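You operate a simulated robot arm through the tools that you are given. There is no shell and no other tool.

You run a simulated robot arm. Do the job below in one go: nothing can be reset, and whatever is moved stays where it is left.

JOB
Roll the purple marble down to the star pocket, then the teal marble to the other pocket.
Fine: set the gate lever, drop the marble in the hopper and press the yellow button.

It is judged by the outcome, as a careful person would: the job done as asked, and still so three seconds after it is handed in. It fails if anything else is knocked over, pushed out of place, dropped, spilled or broken.

ROBOT AND FRAMES
A 7-joint arm with a two-finger parallel gripper, fixed in place. Base frame: the origin is at the foot of the arm, x ahead of it, y to its left, z up; the work surface is at about z = 0.762. Readings come in m, degrees, newtons and seconds.
With the tool pointing down near the work surface it reaches from about 0.3 to 0.7 m from the base axis. Its first joint turns from -66.0 to 66.0 degrees. Payload 1.57 kg.
The TCP is the grasp point between the finger pads, 0.03 m short of the fingertips. In the tool frame z runs along the fingers and y along their closing line. Largest opening 0.11 m; finger width 0.024, thickness 0.012; the body of the gripper, 0.048 by 0.112 m, starts 0.078 m behind the TCP.
Orientation is that of the tool frame in the base frame, as a unit quaternion [w, x, y, z]. With the fingers straight down and closing along the base's y, the tool's x points along the base's -x, its y along +y and its z along -z.

CONTROLS
- The arm moves only by the tool drive_tool. Its argument "moves" is a list of rows, each a list of 3 entries, a list of its own where there are three numbers: the shift along the tool's x, y, z in cm, then the turn, a rotation vector about the tool's x, y, z in degrees, then the finger opening in cm, from 0 to 11. In form: [[[tx, ty, tz], [rx, ry, rz], hand], ...]. A call has 1 to 20 rows; each row is the pose to reach, as a shift and turn from the pose commanded when the call began, along the tool's axes at that moment. Rows are played at 5 a second. More than 0.05 m and 8.6 degrees between two rows, or a gripper value outside its range, and nothing of the call is played. A pose out of reach is approached as far as the arm can. The call stops where the force on the tool passes 90 N (or 10 N more than at its start, if that is more) or the arm is blocked; 0.2 s more then pass. Each finger travels about 0.108 m/s and halts on what it meets, pressing with about 34 N; the grip force reading is that of the motor and also rises with nothing between the fingers. The clock runs only during rows and for 0.2 s after the last one: add rows that repeat a pose to give the fingers time. It gives the time, the measured TCP pose, the force on the tool (base axes), the opening and the grip force at its end, in the units of the frame above (readings bear some noise), with the torque about the TCP (base axes, N m) and any sound that the robot's microphone picked up, and new pictures: "views" is both (left out), scene, wrist or none.
- Cameras (640 x 400 px; columns grow to the right, rows downward): "scene" is fixed at [0.1496, -0.3951, 1.4165]; the picture's right is [0.89, -0.46, 0.00], its down [-0.26, -0.51, -0.82] and it looks along [0.37, 0.73, -0.58] (base axes); focal length 314 px, centre (320, 200). "wrist" rides on the gripper at [0.07, 0.016, -0.141] in the tool frame; the picture's right is [-0.23, 0.97, 0.00], its down [-0.86, -0.20, -0.48] and it looks along [-0.47, -0.11, 0.88] (tool axes); focal length 222 px, centre (320, 200). There is no depth. A picture from a camera that has moved, and an enlarged one, comes with that camera's place and axes in the base frame and with its lens. The place of the scene camera against the robot may be out by one fixed shift of up to 0.025 m in any direction.
- close_up(camera, box): a new picture of the part [left, top, right, bottom] of that camera's present view, enlarged. The clock stands still meanwhile.
- job_done(): hands the job in; it is judged then, once.

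Places have to be worked out from the pictures, the camera data and where the tool is seen. Open the gripper and draw the arm clear of the work before you hand the job in, unless the task says otherwise.

The tools are called after "Call:" as a command line: name --argument value ..., lists and objects as JSON in quotes. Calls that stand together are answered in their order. drive_tool: Moves the arm, as the interface text tells. Its arguments: {"type":"object","properties":{"moves":{"type":"array","items":{"type":"array"}},"views":{"type":"string","enum":["both","scene","wrist","none"]}},"required":["moves"]} The other tools are called the same way: close_up (camera, box) takes an enlarged picture of a part of a camera's view; job_done () hands the job in.

At the start:

```text
time: 0.0
tool_pos: [0.409, 0.1906, 1.1581]
orientation: [0.0, 0.001, 1.0, 0.0]
wrist_force: [0.9, 0.3, 0.6]
moment: [0.02, 0.0, -0.04]
grip_width: 0.11
finger_force: 0.1
```

scene: 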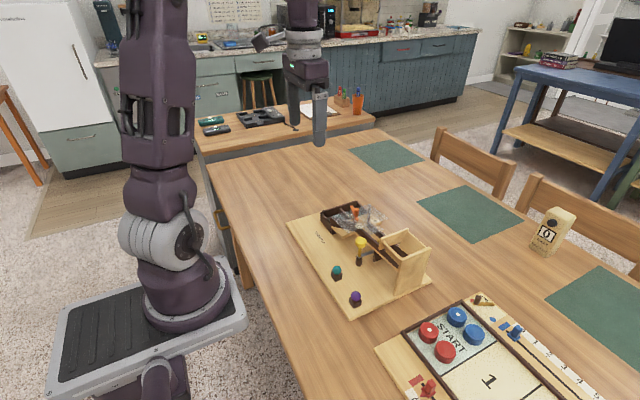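
wrist: 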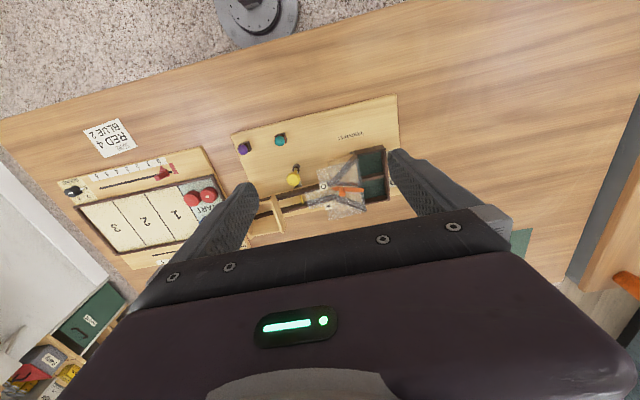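

The toy sits ahead of the arm with two marbles on its front board. I'll look at close-ups of it in both cameras before moving.

Call:
close_up --camera "scene" --box '[280, 180, 440, 320]'

Call:
close_up --camera "wrist" --box '[220, 90, 420, 250]'

```text
2.86 times, centred on (360, 250) of scene
camera zoom: at [0.1496, -0.3951, 1.4165], right [0.89, -0.46, 0.0], down [-0.26, -0.51, -0.82], along [0.37, 0.73, -0.58], focal length 896 px, centre (206, 57)
```

zoom: 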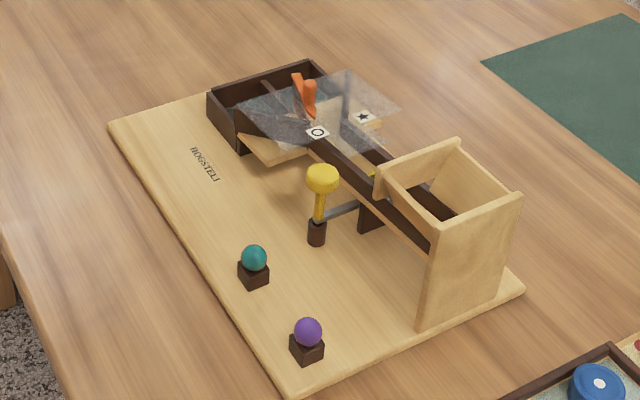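

```text
2.50 times, centred on (320, 170) of wrist
camera zoom: at [0.3401, 0.2082, 1.3002], right [0.23, 0.97, 0.0], down [0.86, -0.2, 0.48], along [0.47, -0.11, -0.88], focal length 555 px, centre (320, 275)
```

zoom: 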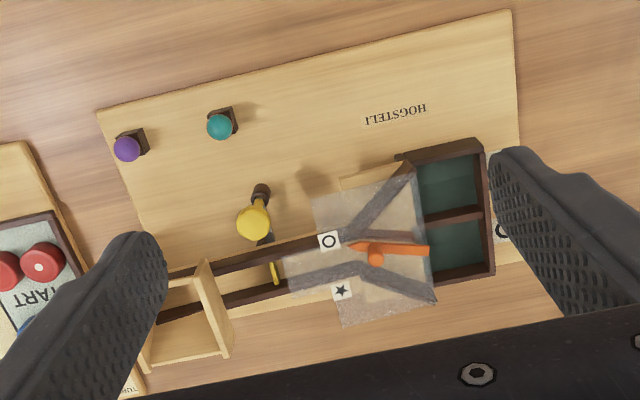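

The scene is sharp when enlarged, so I'll zoom further on the gate, its labels and the pockets to read which lever side goes with which pocket.

Call:
close_up --camera "scene" --box '[325, 195, 389, 235]'

Call:
close_up --camera "wrist" --box '[300, 135, 412, 215]'

Call:
close_up --camera "scene" --box '[340, 220, 436, 300]'

```text
10.00 times, centred on (357, 215) of scene
camera zoom: at [0.1496, -0.3951, 1.4165], right [0.89, -0.46, 0.0], down [-0.26, -0.51, -0.82], along [0.37, 0.73, -0.58], focal length 3136 px, centre (-50, 50)
```

zoom: 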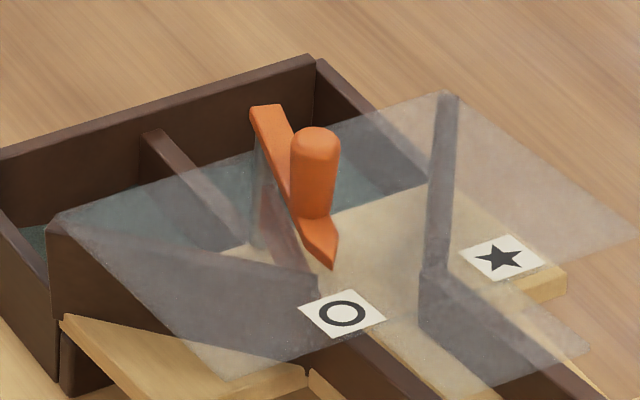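

```text
5.00 times, centred on (356, 175) of wrist
camera zoom: at [0.3401, 0.2082, 1.3002], right [0.23, 0.97, 0.0], down [0.86, -0.2, 0.48], along [0.47, -0.11, -0.88], focal length 1111 px, centre (140, 325)
```

zoom: 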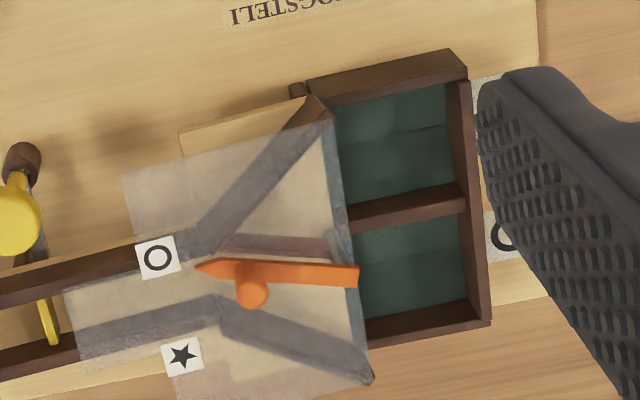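

```text
5.00 times, centred on (388, 260) of scene
camera zoom: at [0.1496, -0.3951, 1.4165], right [0.89, -0.46, 0.0], down [-0.26, -0.51, -0.82], along [0.37, 0.73, -0.58], focal length 1568 px, centre (-20, -100)
```

zoom: 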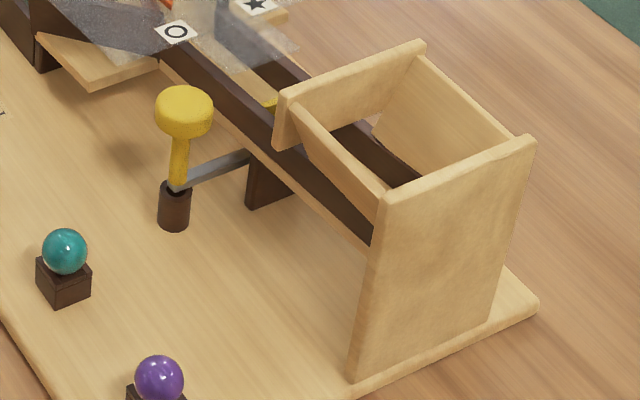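

The tip of the lever now lies on the "O" side, and the labels behind the pockets are partly hidden by a finger. I'll move 8 cm left and 10 cm down (still far above the toy) to read the pocket labels.

Call:
drive_tool --moves '[[[0, 3, 3], [0, 0, 0], 11], [[0, 6, 6], [0, 0, 0], 11], [[0, 8, 10], [0, 0, 0], 11], [[0, 8, 10], [0, 0, 0], 11]]' --views "wrist"

```text
time: 1.0
tool_pos: [0.409, 0.2722, 1.0571]
orientation: [0.0, 0.0, 1.0, 0.0]
wrist_force: [0.0, 0.2, 0.2]
moment: [0.0, -0.03, -0.02]
grip_width: 0.1101
finger_force: 0.1
camera wrist: at [0.3398, 0.2889, 1.1996], right [0.23, 0.97, 0.0], down [0.86, -0.2, 0.48], along [0.47, -0.11, -0.88], focal length 222 px, centre (320, 200)
```

wrist: 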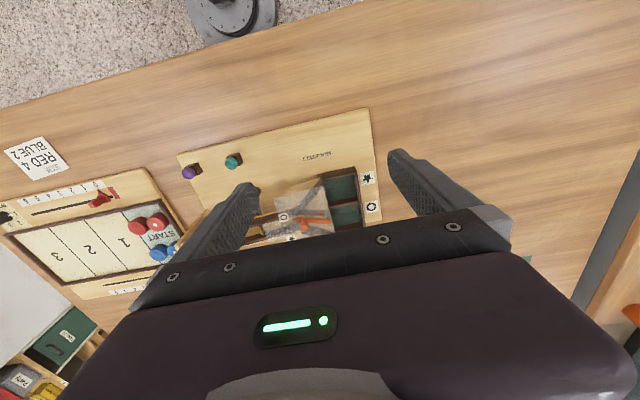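

Call:
close_up --camera "wrist" --box '[270, 150, 390, 245]'

Call:
close_up --camera "wrist" --box '[160, 110, 280, 205]'

```text
4.21 times, centred on (330, 198) of wrist
camera zoom: at [0.3398, 0.2889, 1.1996], right [0.23, 0.97, 0.0], down [0.86, -0.2, 0.48], along [0.47, -0.11, -0.88], focal length 935 px, centre (278, 210)
```

zoom: 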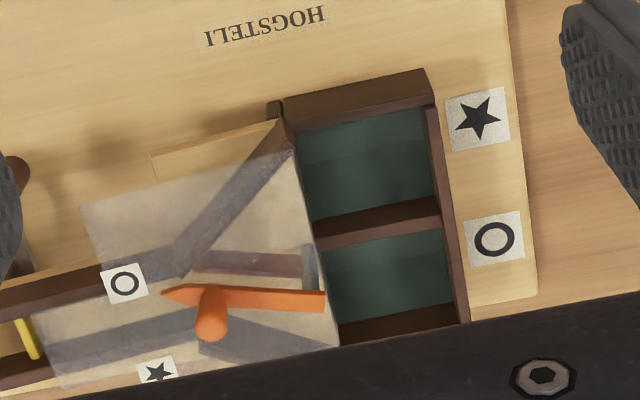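

```text
4.21 times, centred on (220, 158) of wrist
camera zoom: at [0.3398, 0.2889, 1.1996], right [0.23, 0.97, 0.0], down [0.86, -0.2, 0.48], along [0.47, -0.11, -0.88], focal length 935 px, centre (741, 379)
```

zoom: 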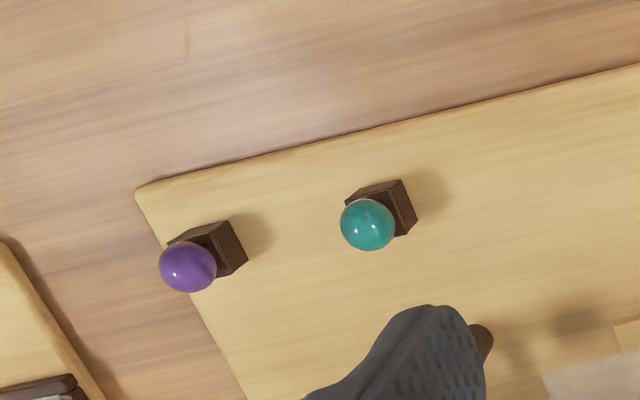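

The near pocket is "star" and the far one is "O"; the cover marks show the lever tip set to "O" now (tip blocks the near branch). The toy looks square with the base axes, pivot at about (0.58, 0.25), knob at about (0.566, 0.205, top 0.87). Next I move over to look into the hopper from above.

Call:
drive_tool --moves '[[[-2.2, -3.5, 0], [0, 0, 0], 11], [[-4.4, -7, 0], [0, 0, 0], 11], [[-6.6, -10.5, 0], [0, 0, 0], 11], [[-8.8, -14, 1], [0, 0, 0], 11], [[-11, -17.5, 2], [0, 0, 0], 11], [[-13, -21, 2.7], [0, 0, 0], 11], [[-13, -21, 2.7], [0, 0, 0], 11]]' --views "both"

```text
time: 2.6
tool_pos: [0.5407, 0.0603, 1.0312]
orientation: [0.0, -0.001, 1.0, 0.0]
wrist_force: [-0.2, 0.2, -0.8]
moment: [-0.05, 0.01, -0.01]
grip_width: 0.1099
finger_force: 0.1
camera wrist: at [0.4707, 0.0774, 1.1729], right [0.23, 0.97, 0.0], down [0.86, -0.2, 0.48], along [0.47, -0.11, -0.88], focal length 222 px, centre (320, 200)
```

scene: 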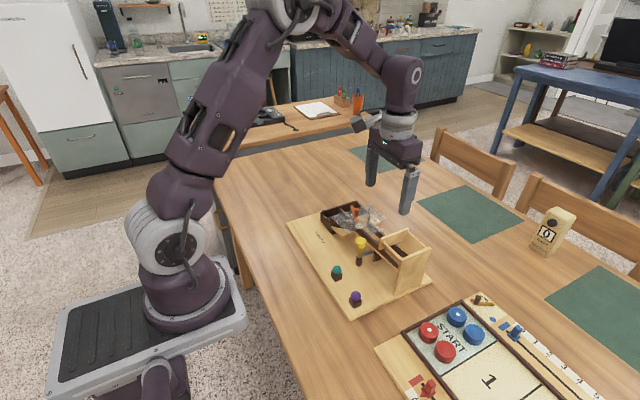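
wrist: 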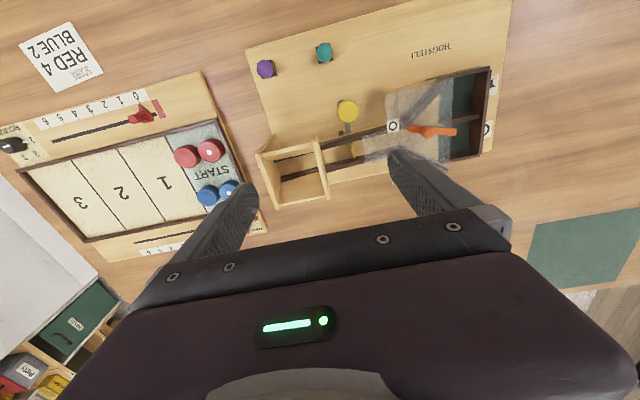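

Call:
close_up --camera "wrist" --box '[240, 90, 400, 220]'

Call:
close_up --camera "scene" --box '[340, 220, 440, 310]'

Call:
close_up --camera "wrist" --box '[240, 30, 400, 130]'

```text
3.08 times, centred on (320, 155) of wrist
camera zoom: at [0.4707, 0.0774, 1.1729], right [0.23, 0.97, 0.0], down [0.86, -0.2, 0.48], along [0.47, -0.11, -0.88], focal length 684 px, centre (320, 338)
```

zoom: 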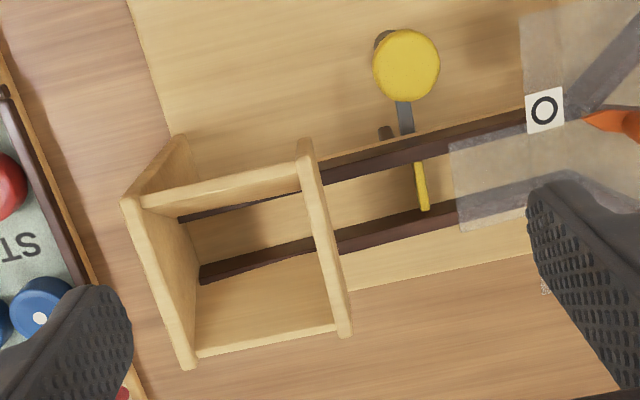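

```text
4.44 times, centred on (390, 265) of scene
camera zoom: at [0.1496, -0.3951, 1.4165], right [0.89, -0.46, 0.0], down [-0.26, -0.51, -0.82], along [0.37, 0.73, -0.58], focal length 1394 px, centre (9, -89)
```

zoom: 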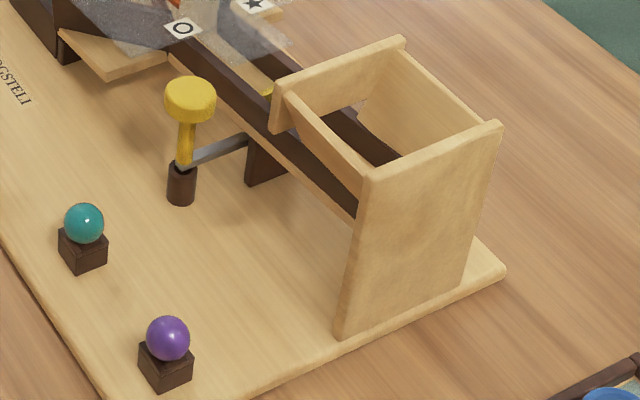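

```text
4.00 times, centred on (320, 80) of wrist
camera zoom: at [0.4707, 0.0774, 1.1729], right [0.23, 0.97, 0.0], down [0.86, -0.2, 0.48], along [0.47, -0.11, -0.88], focal length 888 px, centre (320, 680)
```

zoom: 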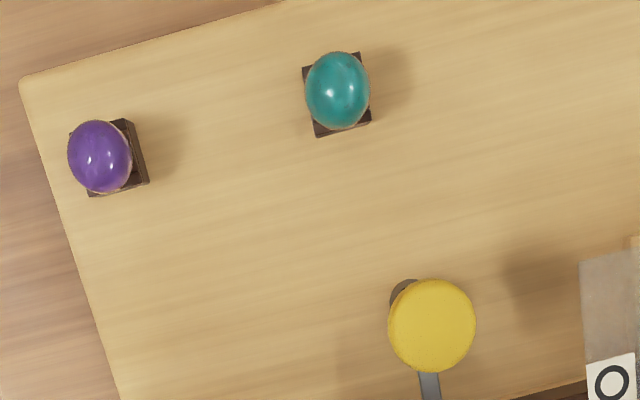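

I need the hopper's rim height and inner floor accurately, so I'll zoom closer on the hopper and button in the wrist view.

Call:
close_up --camera "wrist" --box '[250, 130, 346, 212]'

Call:
close_up --camera "wrist" --box '[310, 90, 400, 165]'

Call:
close_up --camera "scene" --box '[376, 222, 440, 262]'

```text
4.88 times, centred on (298, 171) of wrist
camera zoom: at [0.4707, 0.0774, 1.1729], right [0.23, 0.97, 0.0], down [0.86, -0.2, 0.48], along [0.47, -0.11, -0.88], focal length 1084 px, centre (427, 342)
```

zoom: 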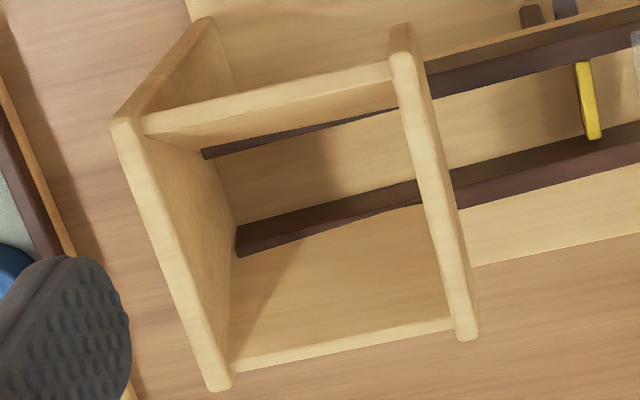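

```text
5.33 times, centred on (355, 128) of wrist
camera zoom: at [0.4707, 0.0774, 1.1729], right [0.23, 0.97, 0.0], down [0.86, -0.2, 0.48], along [0.47, -0.11, -0.88], focal length 1185 px, centre (133, 587)
```

zoom: 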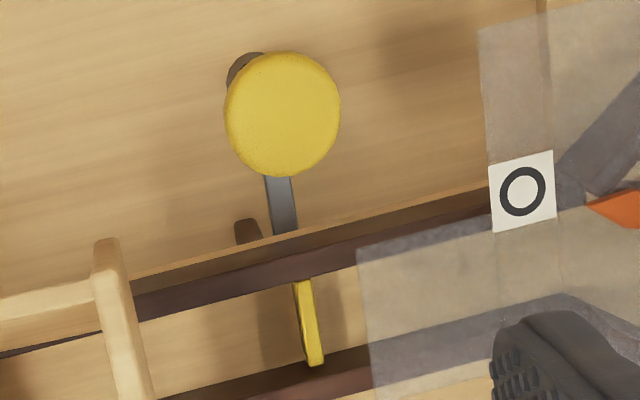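

```text
10.00 times, centred on (408, 242) of scene
camera zoom: at [0.1496, -0.3951, 1.4165], right [0.89, -0.46, 0.0], down [-0.26, -0.51, -0.82], along [0.37, 0.73, -0.58], focal length 3136 px, centre (-560, -220)
```

zoom: 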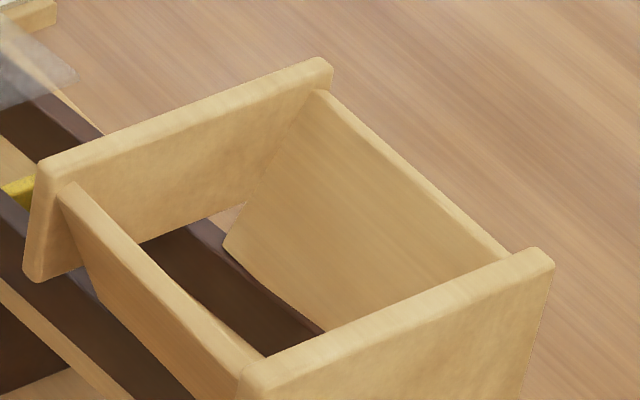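

The hopper rim works out at z≈0.889, spanning x 0.538–0.622 and y −0.023–0.054; the button top is about (0.519, 0.106, 0.846). Now I go to just in front of the lever with the fingers open to look at the knob up close.

Call:
drive_tool --moves '[[[1, 4, 1], [0, 0, 0], 11], [[2, 8, 3], [0, 0, 0], 11], [[3, 12, 5], [0, 0, 0], 11], [[4, 14.5, 6], [0, 0, 0], 11], [[4, 14.5, 6], [0, 0, 0], 11]]' --views "wrist"

Call:
close_up --camera "wrist" --box '[250, 110, 410, 210]'

```text
time: 3.8
tool_pos: [0.4996, 0.2062, 0.9718]
orientation: [-0.001, 0.0, 1.0, 0.0]
wrist_force: [-0.4, 0.2, -0.2]
moment: [0.01, -0.02, -0.01]
grip_width: 0.1103
finger_force: 0.0
camera wrist: at [0.4295, 0.2239, 1.1126], right [0.23, 0.97, 0.0], down [0.86, -0.2, 0.48], along [0.47, -0.11, -0.88], focal length 222 px, centre (320, 200)
```

wrist: 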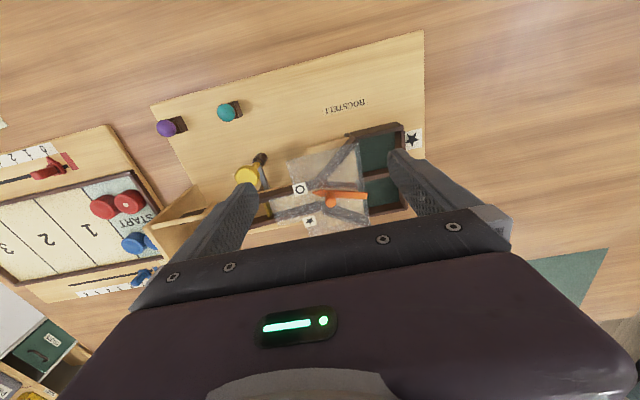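

```text
4.00 times, centred on (330, 160) of wrist
camera zoom: at [0.4295, 0.2239, 1.1126], right [0.23, 0.97, 0.0], down [0.86, -0.2, 0.48], along [0.47, -0.11, -0.88], focal length 888 px, centre (280, 360)
```

zoom: 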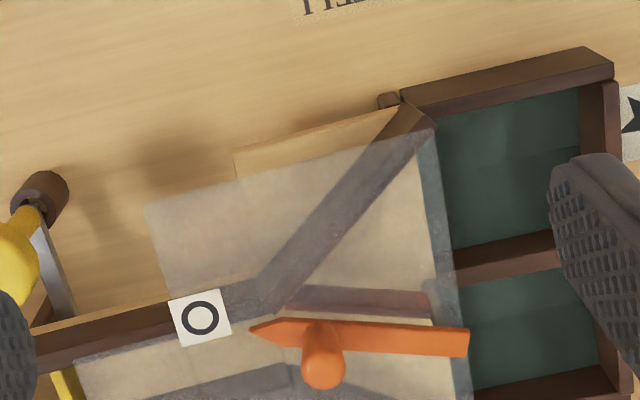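

The knob reads (0.568, 0.205, top ≈0.872) and the lever tail pivot (0.580, 0.254). I close the fingers and come down in front of the knob, fingertips at about z 0.856, above the cover (0.84).

Call:
drive_tool --moves '[[[0, 0, 0], [0, 0, 0], 0], [[-0.5, 0, 2], [0, 0, 0], 0], [[-1, 0, 5], [0, 0, 0], 0], [[-1.5, 0, 7.5], [0, 0, 0], 0], [[-2, 0, 8.6], [0, 0, 0], 0], [[-2, 0, 8.6], [0, 0, 0], 0]]' --views "both"

Call:
close_up --camera "scene" --box '[316, 185, 396, 235]'

Call:
close_up --camera "wrist" --box '[270, 110, 430, 210]'

```text
time: 5.2
tool_pos: [0.52, 0.2064, 0.8851]
orientation: [-0.001, -0.001, 1.0, 0.0]
wrist_force: [0.7, -0.4, -0.4]
moment: [-0.03, 0.02, 0.01]
grip_width: 0.0001
finger_force: 21.2
camera wrist: at [0.4504, 0.2234, 1.0269], right [0.23, 0.97, 0.0], down [0.86, -0.2, 0.48], along [0.47, -0.11, -0.88], focal length 222 px, centre (320, 200)
```

scene: 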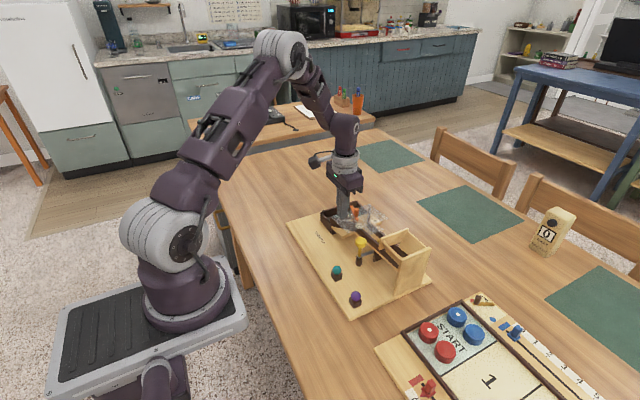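
wrist: 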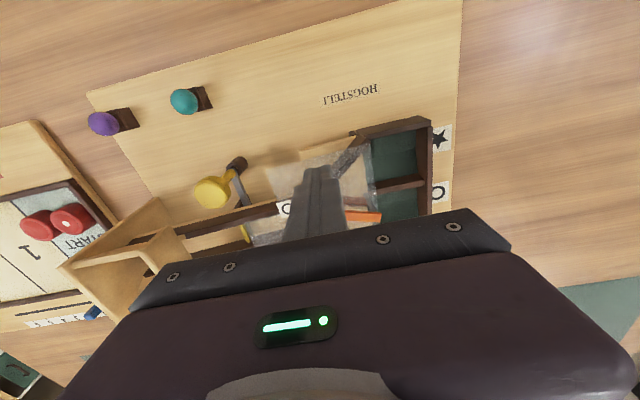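

```text
8.00 times, centred on (356, 210) of scene
camera zoom: at [0.1496, -0.3951, 1.4165], right [0.89, -0.46, 0.0], down [-0.26, -0.51, -0.82], along [0.37, 0.73, -0.58], focal length 2509 px, centre (32, 120)
```

zoom: 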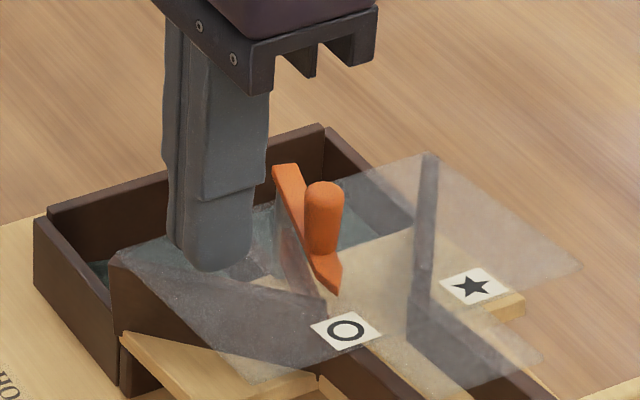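

```text
4.00 times, centred on (350, 160) of wrist
camera zoom: at [0.4504, 0.2234, 1.0269], right [0.23, 0.97, 0.0], down [0.86, -0.2, 0.48], along [0.47, -0.11, -0.88], focal length 888 px, centre (200, 360)
```

zoom: 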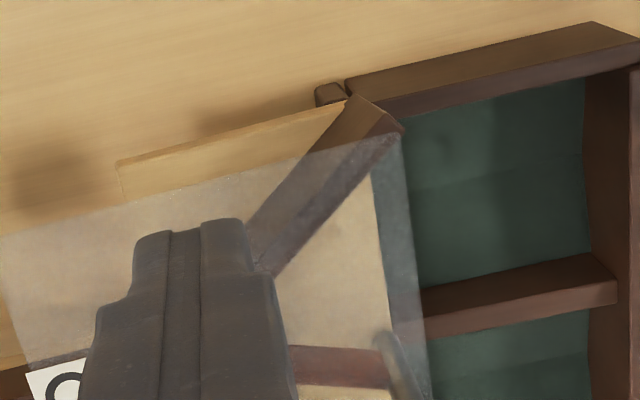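

The closed fingers stand directly in front of the knob. I push it gently along +x about halfway and read the force.

Call:
drive_tool --moves '[[[-1, 0, 0], [0, 0, 0], 0], [[-2, 0, 0], [0, 0, 0], 0], [[-2.7, 0, 0], [0, 0, 0], 0], [[-3.4, 0, 0], [0, 0, 0], 0], [[-4, 0, 0], [0, 0, 0], 0], [[-4.5, 0, 0], [0, 0, 0], 0]]' --views "both"

Call:
close_up --camera "scene" --box '[316, 185, 396, 235]'

```text
time: 6.6
tool_pos: [0.5639, 0.2069, 0.8857]
orientation: [0.0, -0.001, 1.0, 0.0]
wrist_force: [-0.2, -0.2, -0.6]
moment: [-0.01, 0.0, -0.02]
grip_width: 0.0
finger_force: 21.3
camera wrist: at [0.4949, 0.2237, 1.0268], right [0.23, 0.97, 0.0], down [0.86, -0.2, 0.48], along [0.47, -0.11, -0.88], focal length 222 px, centre (320, 200)
```

scene: 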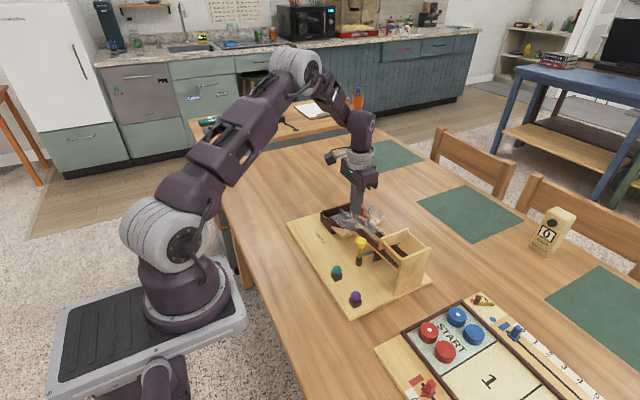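
wrist: 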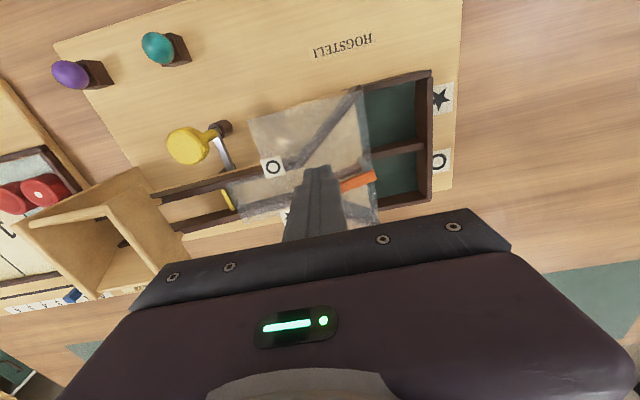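

```text
8.00 times, centred on (356, 210) of scene
camera zoom: at [0.1496, -0.3951, 1.4165], right [0.89, -0.46, 0.0], down [-0.26, -0.51, -0.82], along [0.37, 0.73, -0.58], focal length 2509 px, centre (32, 120)
```

zoom: 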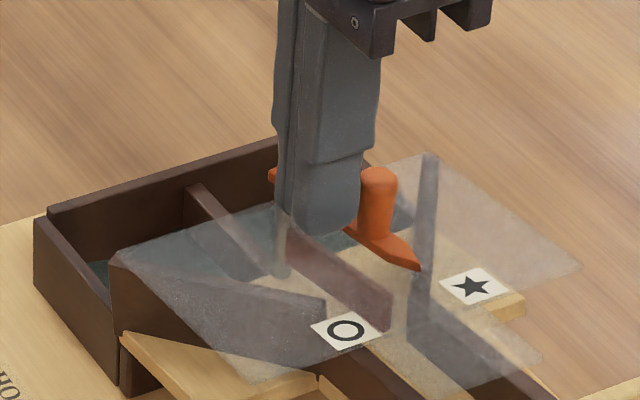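

The lever swung over freely with no noticeable force; the knob now seems at x≈0.592, near the star side. I nudge another 8 mm in small steps to make sure it's against its stop, then back off.

Call:
drive_tool --moves '[[[-0.4, 0, 0], [0, 0, 0], 0], [[-0.7, 0, 0], [0, 0, 0], 0], [[-0.9, 0, 0], [0, 0, 0], 0], [[-0.9, 0, 0], [0, 0, 0], 0]]' --views "none"

```text
time: 7.6
tool_pos: [0.574, 0.206, 0.8856]
orientation: [-0.001, -0.002, 1.0, 0.0]
wrist_force: [-0.7, -0.2, -0.2]
moment: [0.0, -0.01, 0.06]
grip_width: 0.0002
finger_force: 21.5
```

The force is still almost nil, so I'll back away in −x and rise, opening the fingers to look at the lever.

Call:
drive_tool --moves '[[[2, 0, 0], [0, 0, 0], 0], [[5, 0, 0], [0, 0, 0], 0], [[6.5, 0, -4], [0, 0, 0], 0], [[7, 0, -8], [0, 0, 0], 5], [[7.4, 0, -9], [0, 0, 0], 11], [[7.4, 0, -9], [0, 0, 0], 11], [[7.4, 0, -9], [0, 0, 0], 11]]' --views "both"

Call:
close_up --camera "wrist" --box '[250, 110, 410, 210]'

Call:
close_up --camera "scene" --box '[316, 185, 396, 235]'

```text
time: 9.2
tool_pos: [0.4994, 0.2063, 0.975]
orientation: [-0.001, -0.001, 1.0, -0.001]
wrist_force: [-1.2, -0.5, 0.2]
moment: [0.01, 0.02, -0.02]
grip_width: 0.1104
finger_force: 0.1
camera wrist: at [0.4299, 0.2233, 1.1176], right [0.23, 0.97, 0.0], down [0.86, -0.2, 0.48], along [0.47, -0.11, -0.88], focal length 222 px, centre (320, 200)
```

scene: 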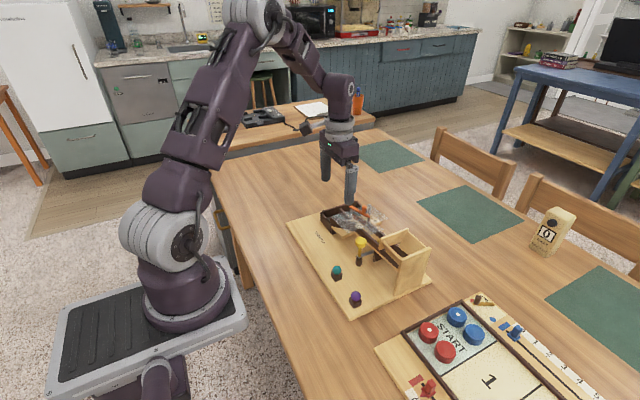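
wrist: 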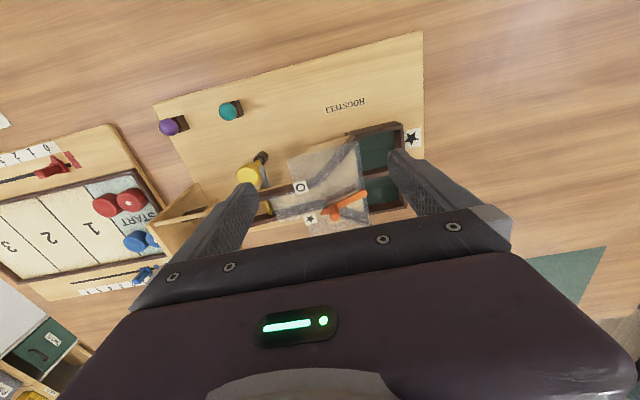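

```text
4.00 times, centred on (330, 160) of wrist
camera zoom: at [0.4299, 0.2233, 1.1176], right [0.23, 0.97, 0.0], down [0.86, -0.2, 0.48], along [0.47, -0.11, -0.88], focal length 888 px, centre (280, 360)
```

zoom: 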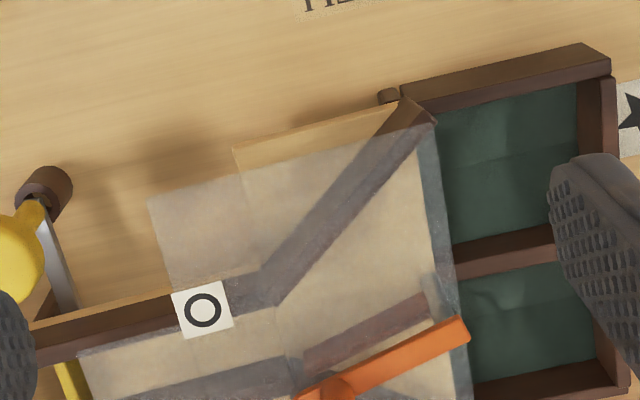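

```text
8.00 times, centred on (356, 210) of scene
camera zoom: at [0.1496, -0.3951, 1.4165], right [0.89, -0.46, 0.0], down [-0.26, -0.51, -0.82], along [0.37, 0.73, -0.58], focal length 2509 px, centre (32, 120)
```

zoom: 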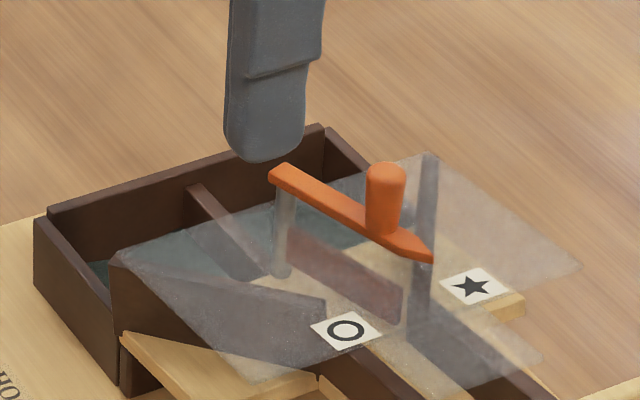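

The lever tip now points at the star mark and the near branch (star pocket) is open. Next I go above the purple marble near (0.438, 0.003).

Call:
drive_tool --moves '[[[1.2, -4, 0], [0, 0, 0], 9], [[2.4, -8, 0], [0, 0, 0], 7], [[3.6, -12, 1], [0, 0, 0], 6], [[4.8, -16, 2.5], [0, 0, 0], 6], [[6.1, -20.4, 4], [0, 0, 0], 6], [[6.1, -20.4, 4], [0, 0, 0], 6]]' --views "both"

Call:
close_up --camera "wrist" --box '[240, 100, 400, 200]'

Call:
close_up --camera "scene" --box '[310, 240, 410, 310]'

```text
time: 10.6
tool_pos: [0.4379, 0.0023, 0.936]
orientation: [0.0, -0.001, 1.0, 0.0]
wrist_force: [0.5, -0.7, 0.2]
moment: [-0.01, 0.0, -0.01]
grip_width: 0.0599
finger_force: 0.0
camera wrist: at [0.3693, 0.0195, 1.0774], right [0.23, 0.97, 0.0], down [0.86, -0.2, 0.48], along [0.47, -0.11, -0.88], focal length 222 px, centre (320, 200)
```

scene: 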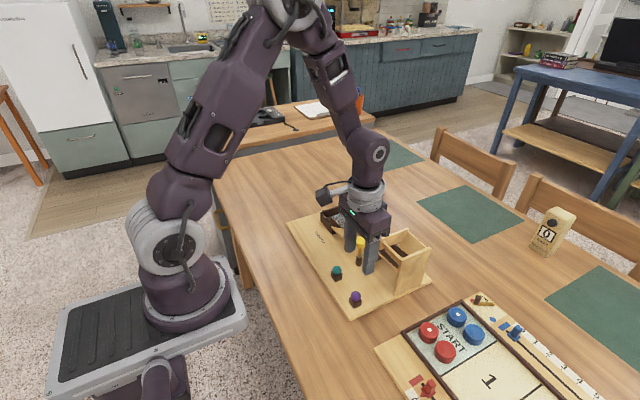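
wrist: 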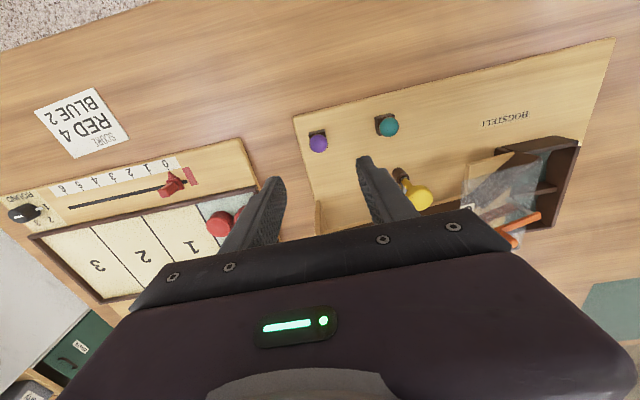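

```text
4.00 times, centred on (320, 150) of wrist
camera zoom: at [0.3693, 0.0195, 1.0774], right [0.23, 0.97, 0.0], down [0.86, -0.2, 0.48], along [0.47, -0.11, -0.88], focal length 888 px, centre (320, 400)
```

zoom: 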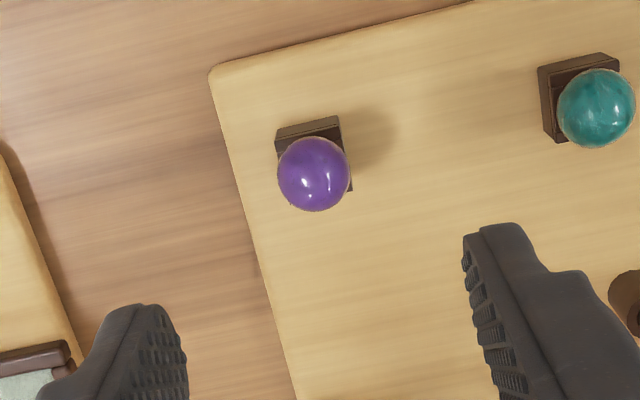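

```text
5.71 times, centred on (360, 275) of scene
camera zoom: at [0.1496, -0.3951, 1.4165], right [0.89, -0.46, 0.0], down [-0.26, -0.51, -0.82], along [0.37, 0.73, -0.58], focal length 1792 px, centre (91, -229)
```

zoom: 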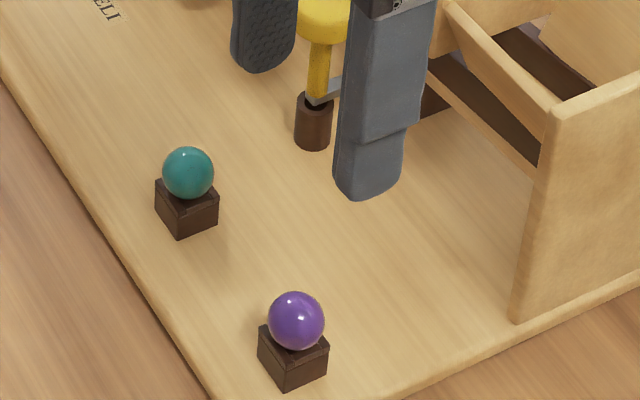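

The purple marble works out at (0.439, 0.001, centre z≈0.797), resting on a block whose top is about z 0.787. I descend with the fingers 5 cm apart until the tips are at marble level, then check before closing.

Call:
drive_tool --moves '[[[0, -0.1, 3.5], [0, 0, 0], 5], [[-0.1, -0.13, 7], [0, 0, 0], 5], [[-0.1, -0.13, 10], [0, 0, 0], 5], [[-0.1, -0.13, 11.7], [0, 0, 0], 5], [[-0.1, -0.13, 11.7], [0, 0, 0], 5]]' --views "both"

Call:
close_up --camera "wrist" --box '[240, 120, 400, 220]'

Call:
close_up --camera "scene" --box '[315, 265, 395, 315]'

```text
time: 11.8
tool_pos: [0.4395, 0.0018, 0.8184]
orientation: [0.0, 0.0, 1.0, 0.0]
wrist_force: [0.3, 0.1, -0.7]
moment: [0.0, 0.01, 0.01]
grip_width: 0.0501
finger_force: 0.0
camera wrist: at [0.3707, 0.0186, 0.9594], right [0.23, 0.97, 0.0], down [0.86, -0.2, 0.48], along [0.47, -0.11, -0.88], focal length 222 px, centre (320, 200)
```

scene: 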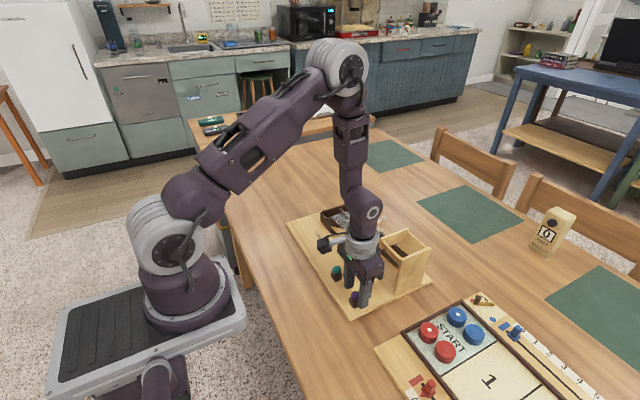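
wrist: 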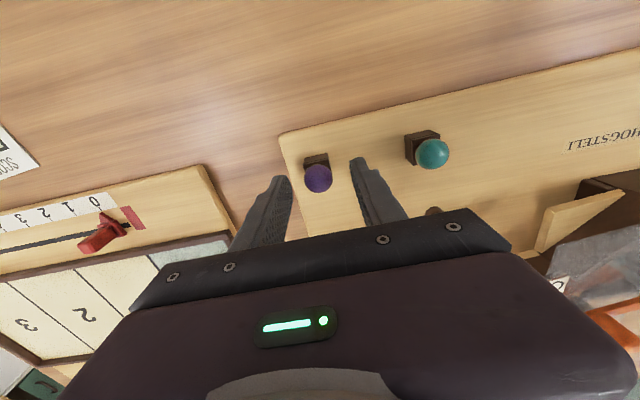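

```text
4.00 times, centred on (320, 170) of wrist
camera zoom: at [0.3707, 0.0186, 0.9594], right [0.23, 0.97, 0.0], down [0.86, -0.2, 0.48], along [0.47, -0.11, -0.88], focal length 888 px, centre (320, 320)
```

zoom: 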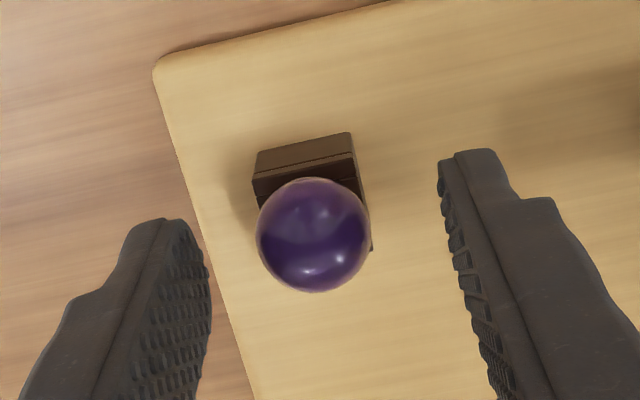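

```text
8.00 times, centred on (355, 290) of scene
camera zoom: at [0.1496, -0.3951, 1.4165], right [0.89, -0.46, 0.0], down [-0.26, -0.51, -0.82], along [0.37, 0.73, -0.58], focal length 2509 px, centre (40, -520)
```

zoom: 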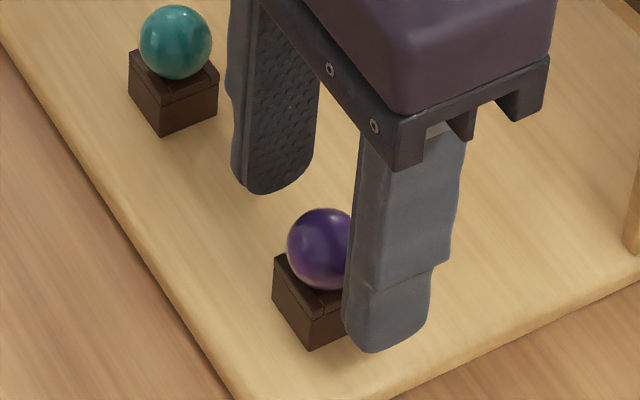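

The marble sits midway between the pads, tips just above the block top. I close on it gently and wait.

Call:
drive_tool --moves '[[[0, -0.05, 0.1], [0, 0, 0], 4], [[0, -0.05, 0.1], [0, 0, 0], 3], [[0, -0.05, 0.1], [0, 0, 0], 2], [[0, -0.05, 0.1], [0, 0, 0], 1.8], [[0, -0.05, 0.1], [0, 0, 0], 1.8]]' --views "wrist"

Call:
close_up --camera "wrist" --box '[240, 120, 400, 220]'

```text
time: 13.0
tool_pos: [0.4395, 0.0017, 0.8173]
orientation: [-0.001, -0.001, 1.0, -0.001]
wrist_force: [-0.3, 0.0, 0.7]
moment: [-0.01, -0.01, 0.01]
grip_width: 0.0197
finger_force: 33.5
camera wrist: at [0.3707, 0.0179, 0.9587], right [0.23, 0.97, 0.0], down [0.86, -0.2, 0.48], along [0.47, -0.11, -0.88], focal length 222 px, centre (320, 200)
```

wrist: 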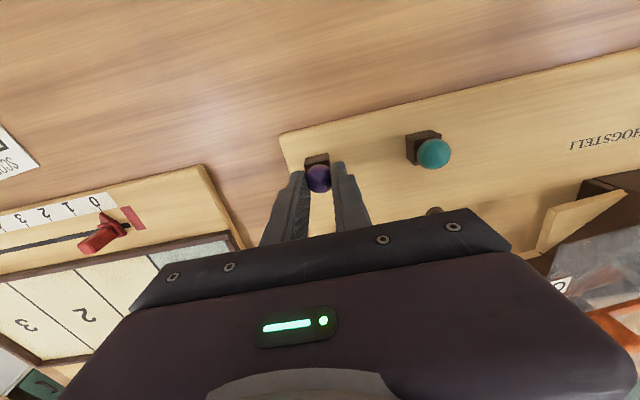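

```text
4.00 times, centred on (320, 170) of wrist
camera zoom: at [0.3707, 0.0179, 0.9587], right [0.23, 0.97, 0.0], down [0.86, -0.2, 0.48], along [0.47, -0.11, -0.88], focal length 888 px, centre (320, 320)
```

zoom: 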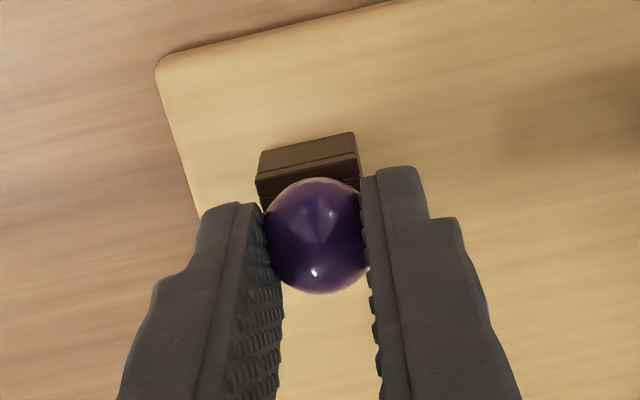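

The fingers halted at 1.97 cm with full grip force, marble between the pads. I lift straight up 6 cm in small steps and check that it stays.

Call:
drive_tool --moves '[[[0, 0, -0.5], [0, 0, 0], 1.8], [[0, 0, -1.5], [0, 0, 0], 1.8], [[0, 0, -3], [0, 0, 0], 1.8], [[0, 0, -5], [0, 0, 0], 1.8], [[0, 0, -7], [0, 0, 0], 1.8], [[0, 0, -7], [0, 0, 0], 1.8]]' --views "both"

Call:
close_up --camera "wrist" --box '[240, 120, 400, 220]'

Call:
close_up --camera "scene" --box '[315, 235, 411, 295]'

```text
time: 14.4
tool_pos: [0.439, -0.0006, 0.8875]
orientation: [0.001, -0.001, 1.0, 0.0]
wrist_force: [0.6, -0.8, -1.2]
moment: [0.01, 0.0, -0.04]
grip_width: 0.0194
finger_force: 33.7
camera wrist: at [0.3698, 0.0172, 1.0292], right [0.23, 0.97, 0.0], down [0.86, -0.2, 0.48], along [0.47, -0.11, -0.88], focal length 222 px, centre (320, 200)
```

scene: 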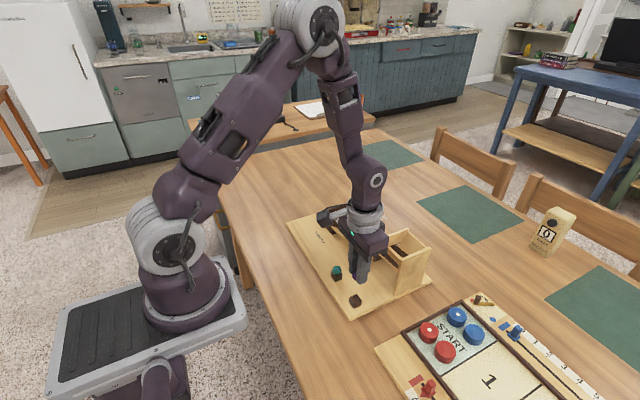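
wrist: 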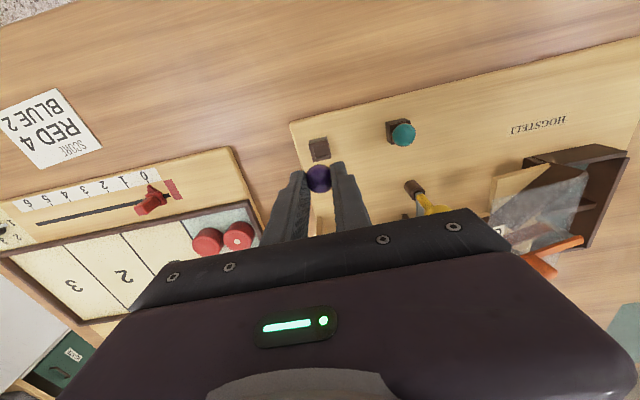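

```text
4.00 times, centred on (320, 170) of wrist
camera zoom: at [0.3698, 0.0172, 1.0292], right [0.23, 0.97, 0.0], down [0.86, -0.2, 0.48], along [0.47, -0.11, -0.88], focal length 888 px, centre (320, 320)
```

zoom: 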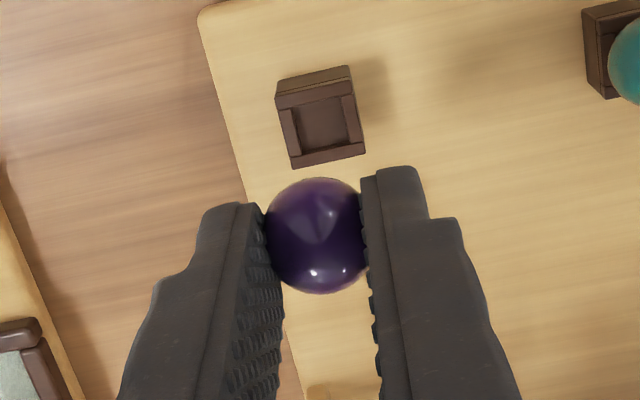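

```text
6.67 times, centred on (363, 265) of scene
camera zoom: at [0.1496, -0.3951, 1.4165], right [0.89, -0.46, 0.0], down [-0.26, -0.51, -0.82], along [0.37, 0.73, -0.58], focal length 2091 px, centre (33, -233)
```

zoom: 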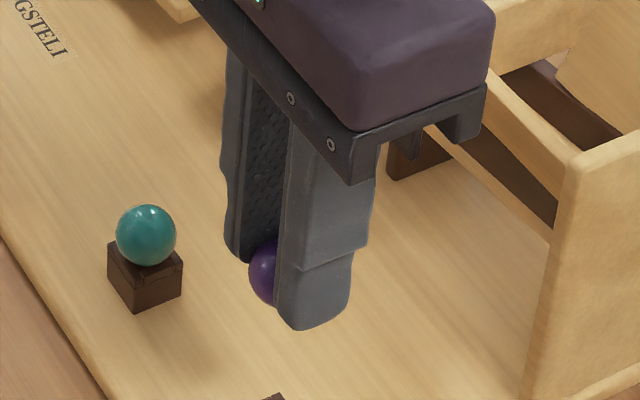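

The purple marble is held firmly and its stand stayed put. I rise well above the hopper rim (0.889) and carry it to above the hopper centre (0.580, 0.0155).

Call:
drive_tool --moves '[[[0, 0, -3], [0, 0, 0], 1.8], [[0, 0, -6], [0, 0, 0], 1.8], [[-2, 0, -8], [0, 0, 0], 1.8], [[-5, 0.4, -8], [0, 0, 0], 1.8], [[-8, 0.8, -8], [0, 0, 0], 1.8], [[-11, 1.2, -8], [0, 0, 0], 1.8], [[-13, 1.6, -8], [0, 0, 0], 1.8], [[-14.1, 1.6, -8], [0, 0, 0], 1.8], [[-14.1, 1.6, -8], [0, 0, 0], 1.8]]' --views "both"

Call:
close_up --camera "wrist" --box '[240, 110, 400, 210]'

Call:
close_up --camera "scene" --box '[350, 205, 446, 265]'

```text
time: 16.4
tool_pos: [0.5812, 0.0166, 0.9662]
orientation: [0.0, -0.001, 1.0, -0.001]
wrist_force: [0.0, -0.9, 0.2]
moment: [0.0, 0.0, 0.01]
grip_width: 0.0194
finger_force: 33.5
camera wrist: at [0.5114, 0.0335, 1.109], right [0.23, 0.97, 0.0], down [0.86, -0.2, 0.48], along [0.47, -0.11, -0.88], focal length 222 px, centre (320, 200)
```

scene: 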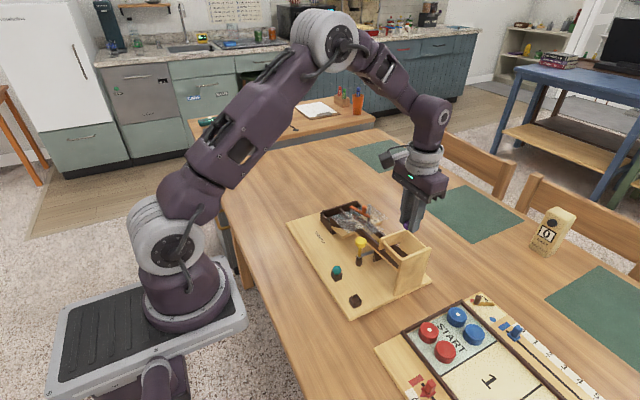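
wrist: 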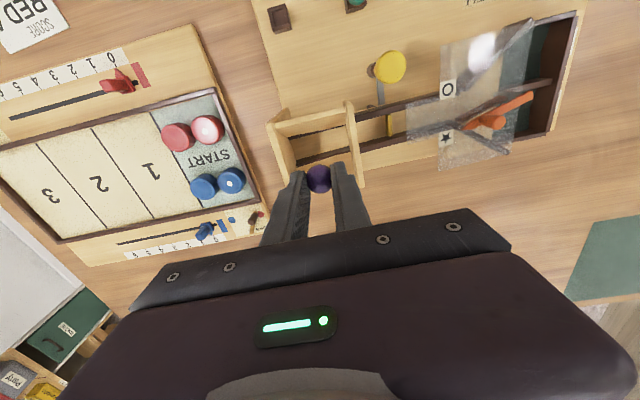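

```text
4.00 times, centred on (320, 160) of wrist
camera zoom: at [0.5114, 0.0335, 1.109], right [0.23, 0.97, 0.0], down [0.86, -0.2, 0.48], along [0.47, -0.11, -0.88], focal length 888 px, centre (320, 360)
```

zoom: 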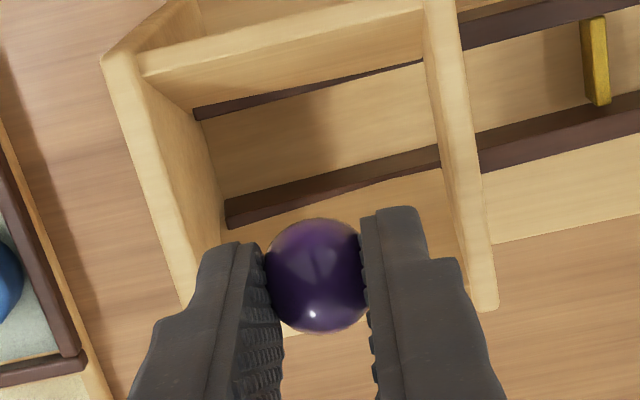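

```text
6.67 times, centred on (398, 235) of scene
camera zoom: at [0.1496, -0.3951, 1.4165], right [0.89, -0.46, 0.0], down [-0.26, -0.51, -0.82], along [0.37, 0.73, -0.58], focal length 2091 px, centre (-200, -33)
```

zoom: 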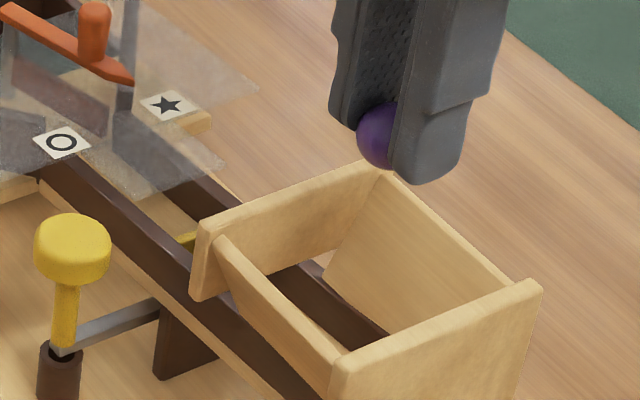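

Above the hopper centre within a millimetre. I lower the fingertips about 1.4 cm into the hopper mouth (rim 0.889, inner width ≈6.7 cm), still gripping.

Call:
drive_tool --moves '[[[0.1, -0.1, 2], [0, 0, 0], 1.8], [[0.1, -0.1, 4], [0, 0, 0], 1.8], [[0.1, -0.1, 5.2], [0, 0, 0], 1.8], [[0.1, -0.1, 6.1], [0, 0, 0], 1.8], [[0.1, -0.1, 6.1], [0, 0, 0], 1.8]]' --views "both"

Call:
close_up --camera "wrist" --box '[240, 110, 400, 210]'

Call:
close_up --camera "scene" --box '[350, 205, 446, 265]'

```text
time: 17.6
tool_pos: [0.5799, 0.0154, 0.9064]
orientation: [0.0, -0.001, 1.0, 0.0]
wrist_force: [0.3, -0.3, -0.4]
moment: [-0.01, -0.03, 0.0]
grip_width: 0.0193
finger_force: 33.6
camera wrist: at [0.51, 0.0324, 1.0477], right [0.23, 0.97, 0.0], down [0.86, -0.2, 0.48], along [0.47, -0.11, -0.88], focal length 222 px, centre (320, 200)
```

scene: 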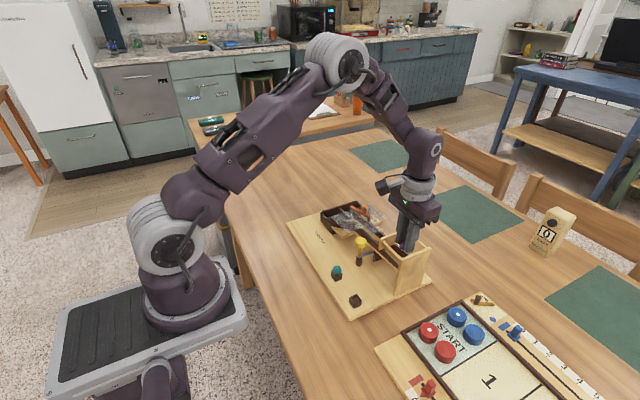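
wrist: 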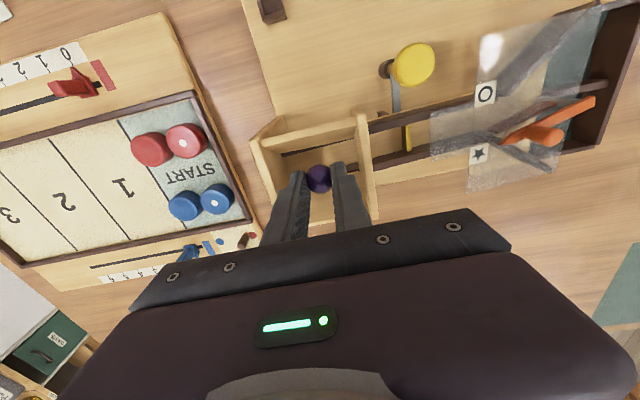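

```text
4.00 times, centred on (320, 160) of wrist
camera zoom: at [0.51, 0.0324, 1.0477], right [0.23, 0.97, 0.0], down [0.86, -0.2, 0.48], along [0.47, -0.11, -0.88], focal length 888 px, centre (320, 360)
```

zoom: 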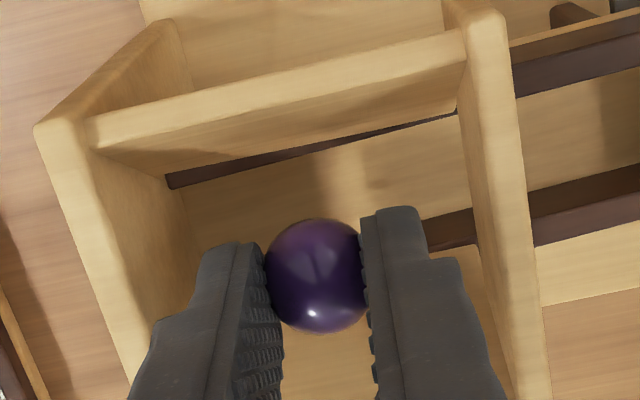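

```text
6.67 times, centred on (398, 235) of scene
camera zoom: at [0.1496, -0.3951, 1.4165], right [0.89, -0.46, 0.0], down [-0.26, -0.51, -0.82], along [0.37, 0.73, -0.58], focal length 2091 px, centre (-200, -33)
```

zoom: 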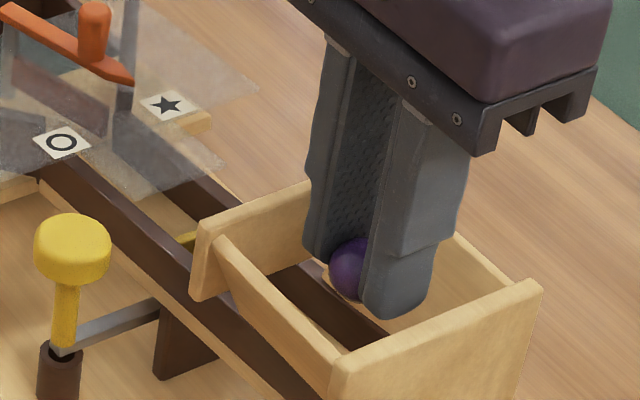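

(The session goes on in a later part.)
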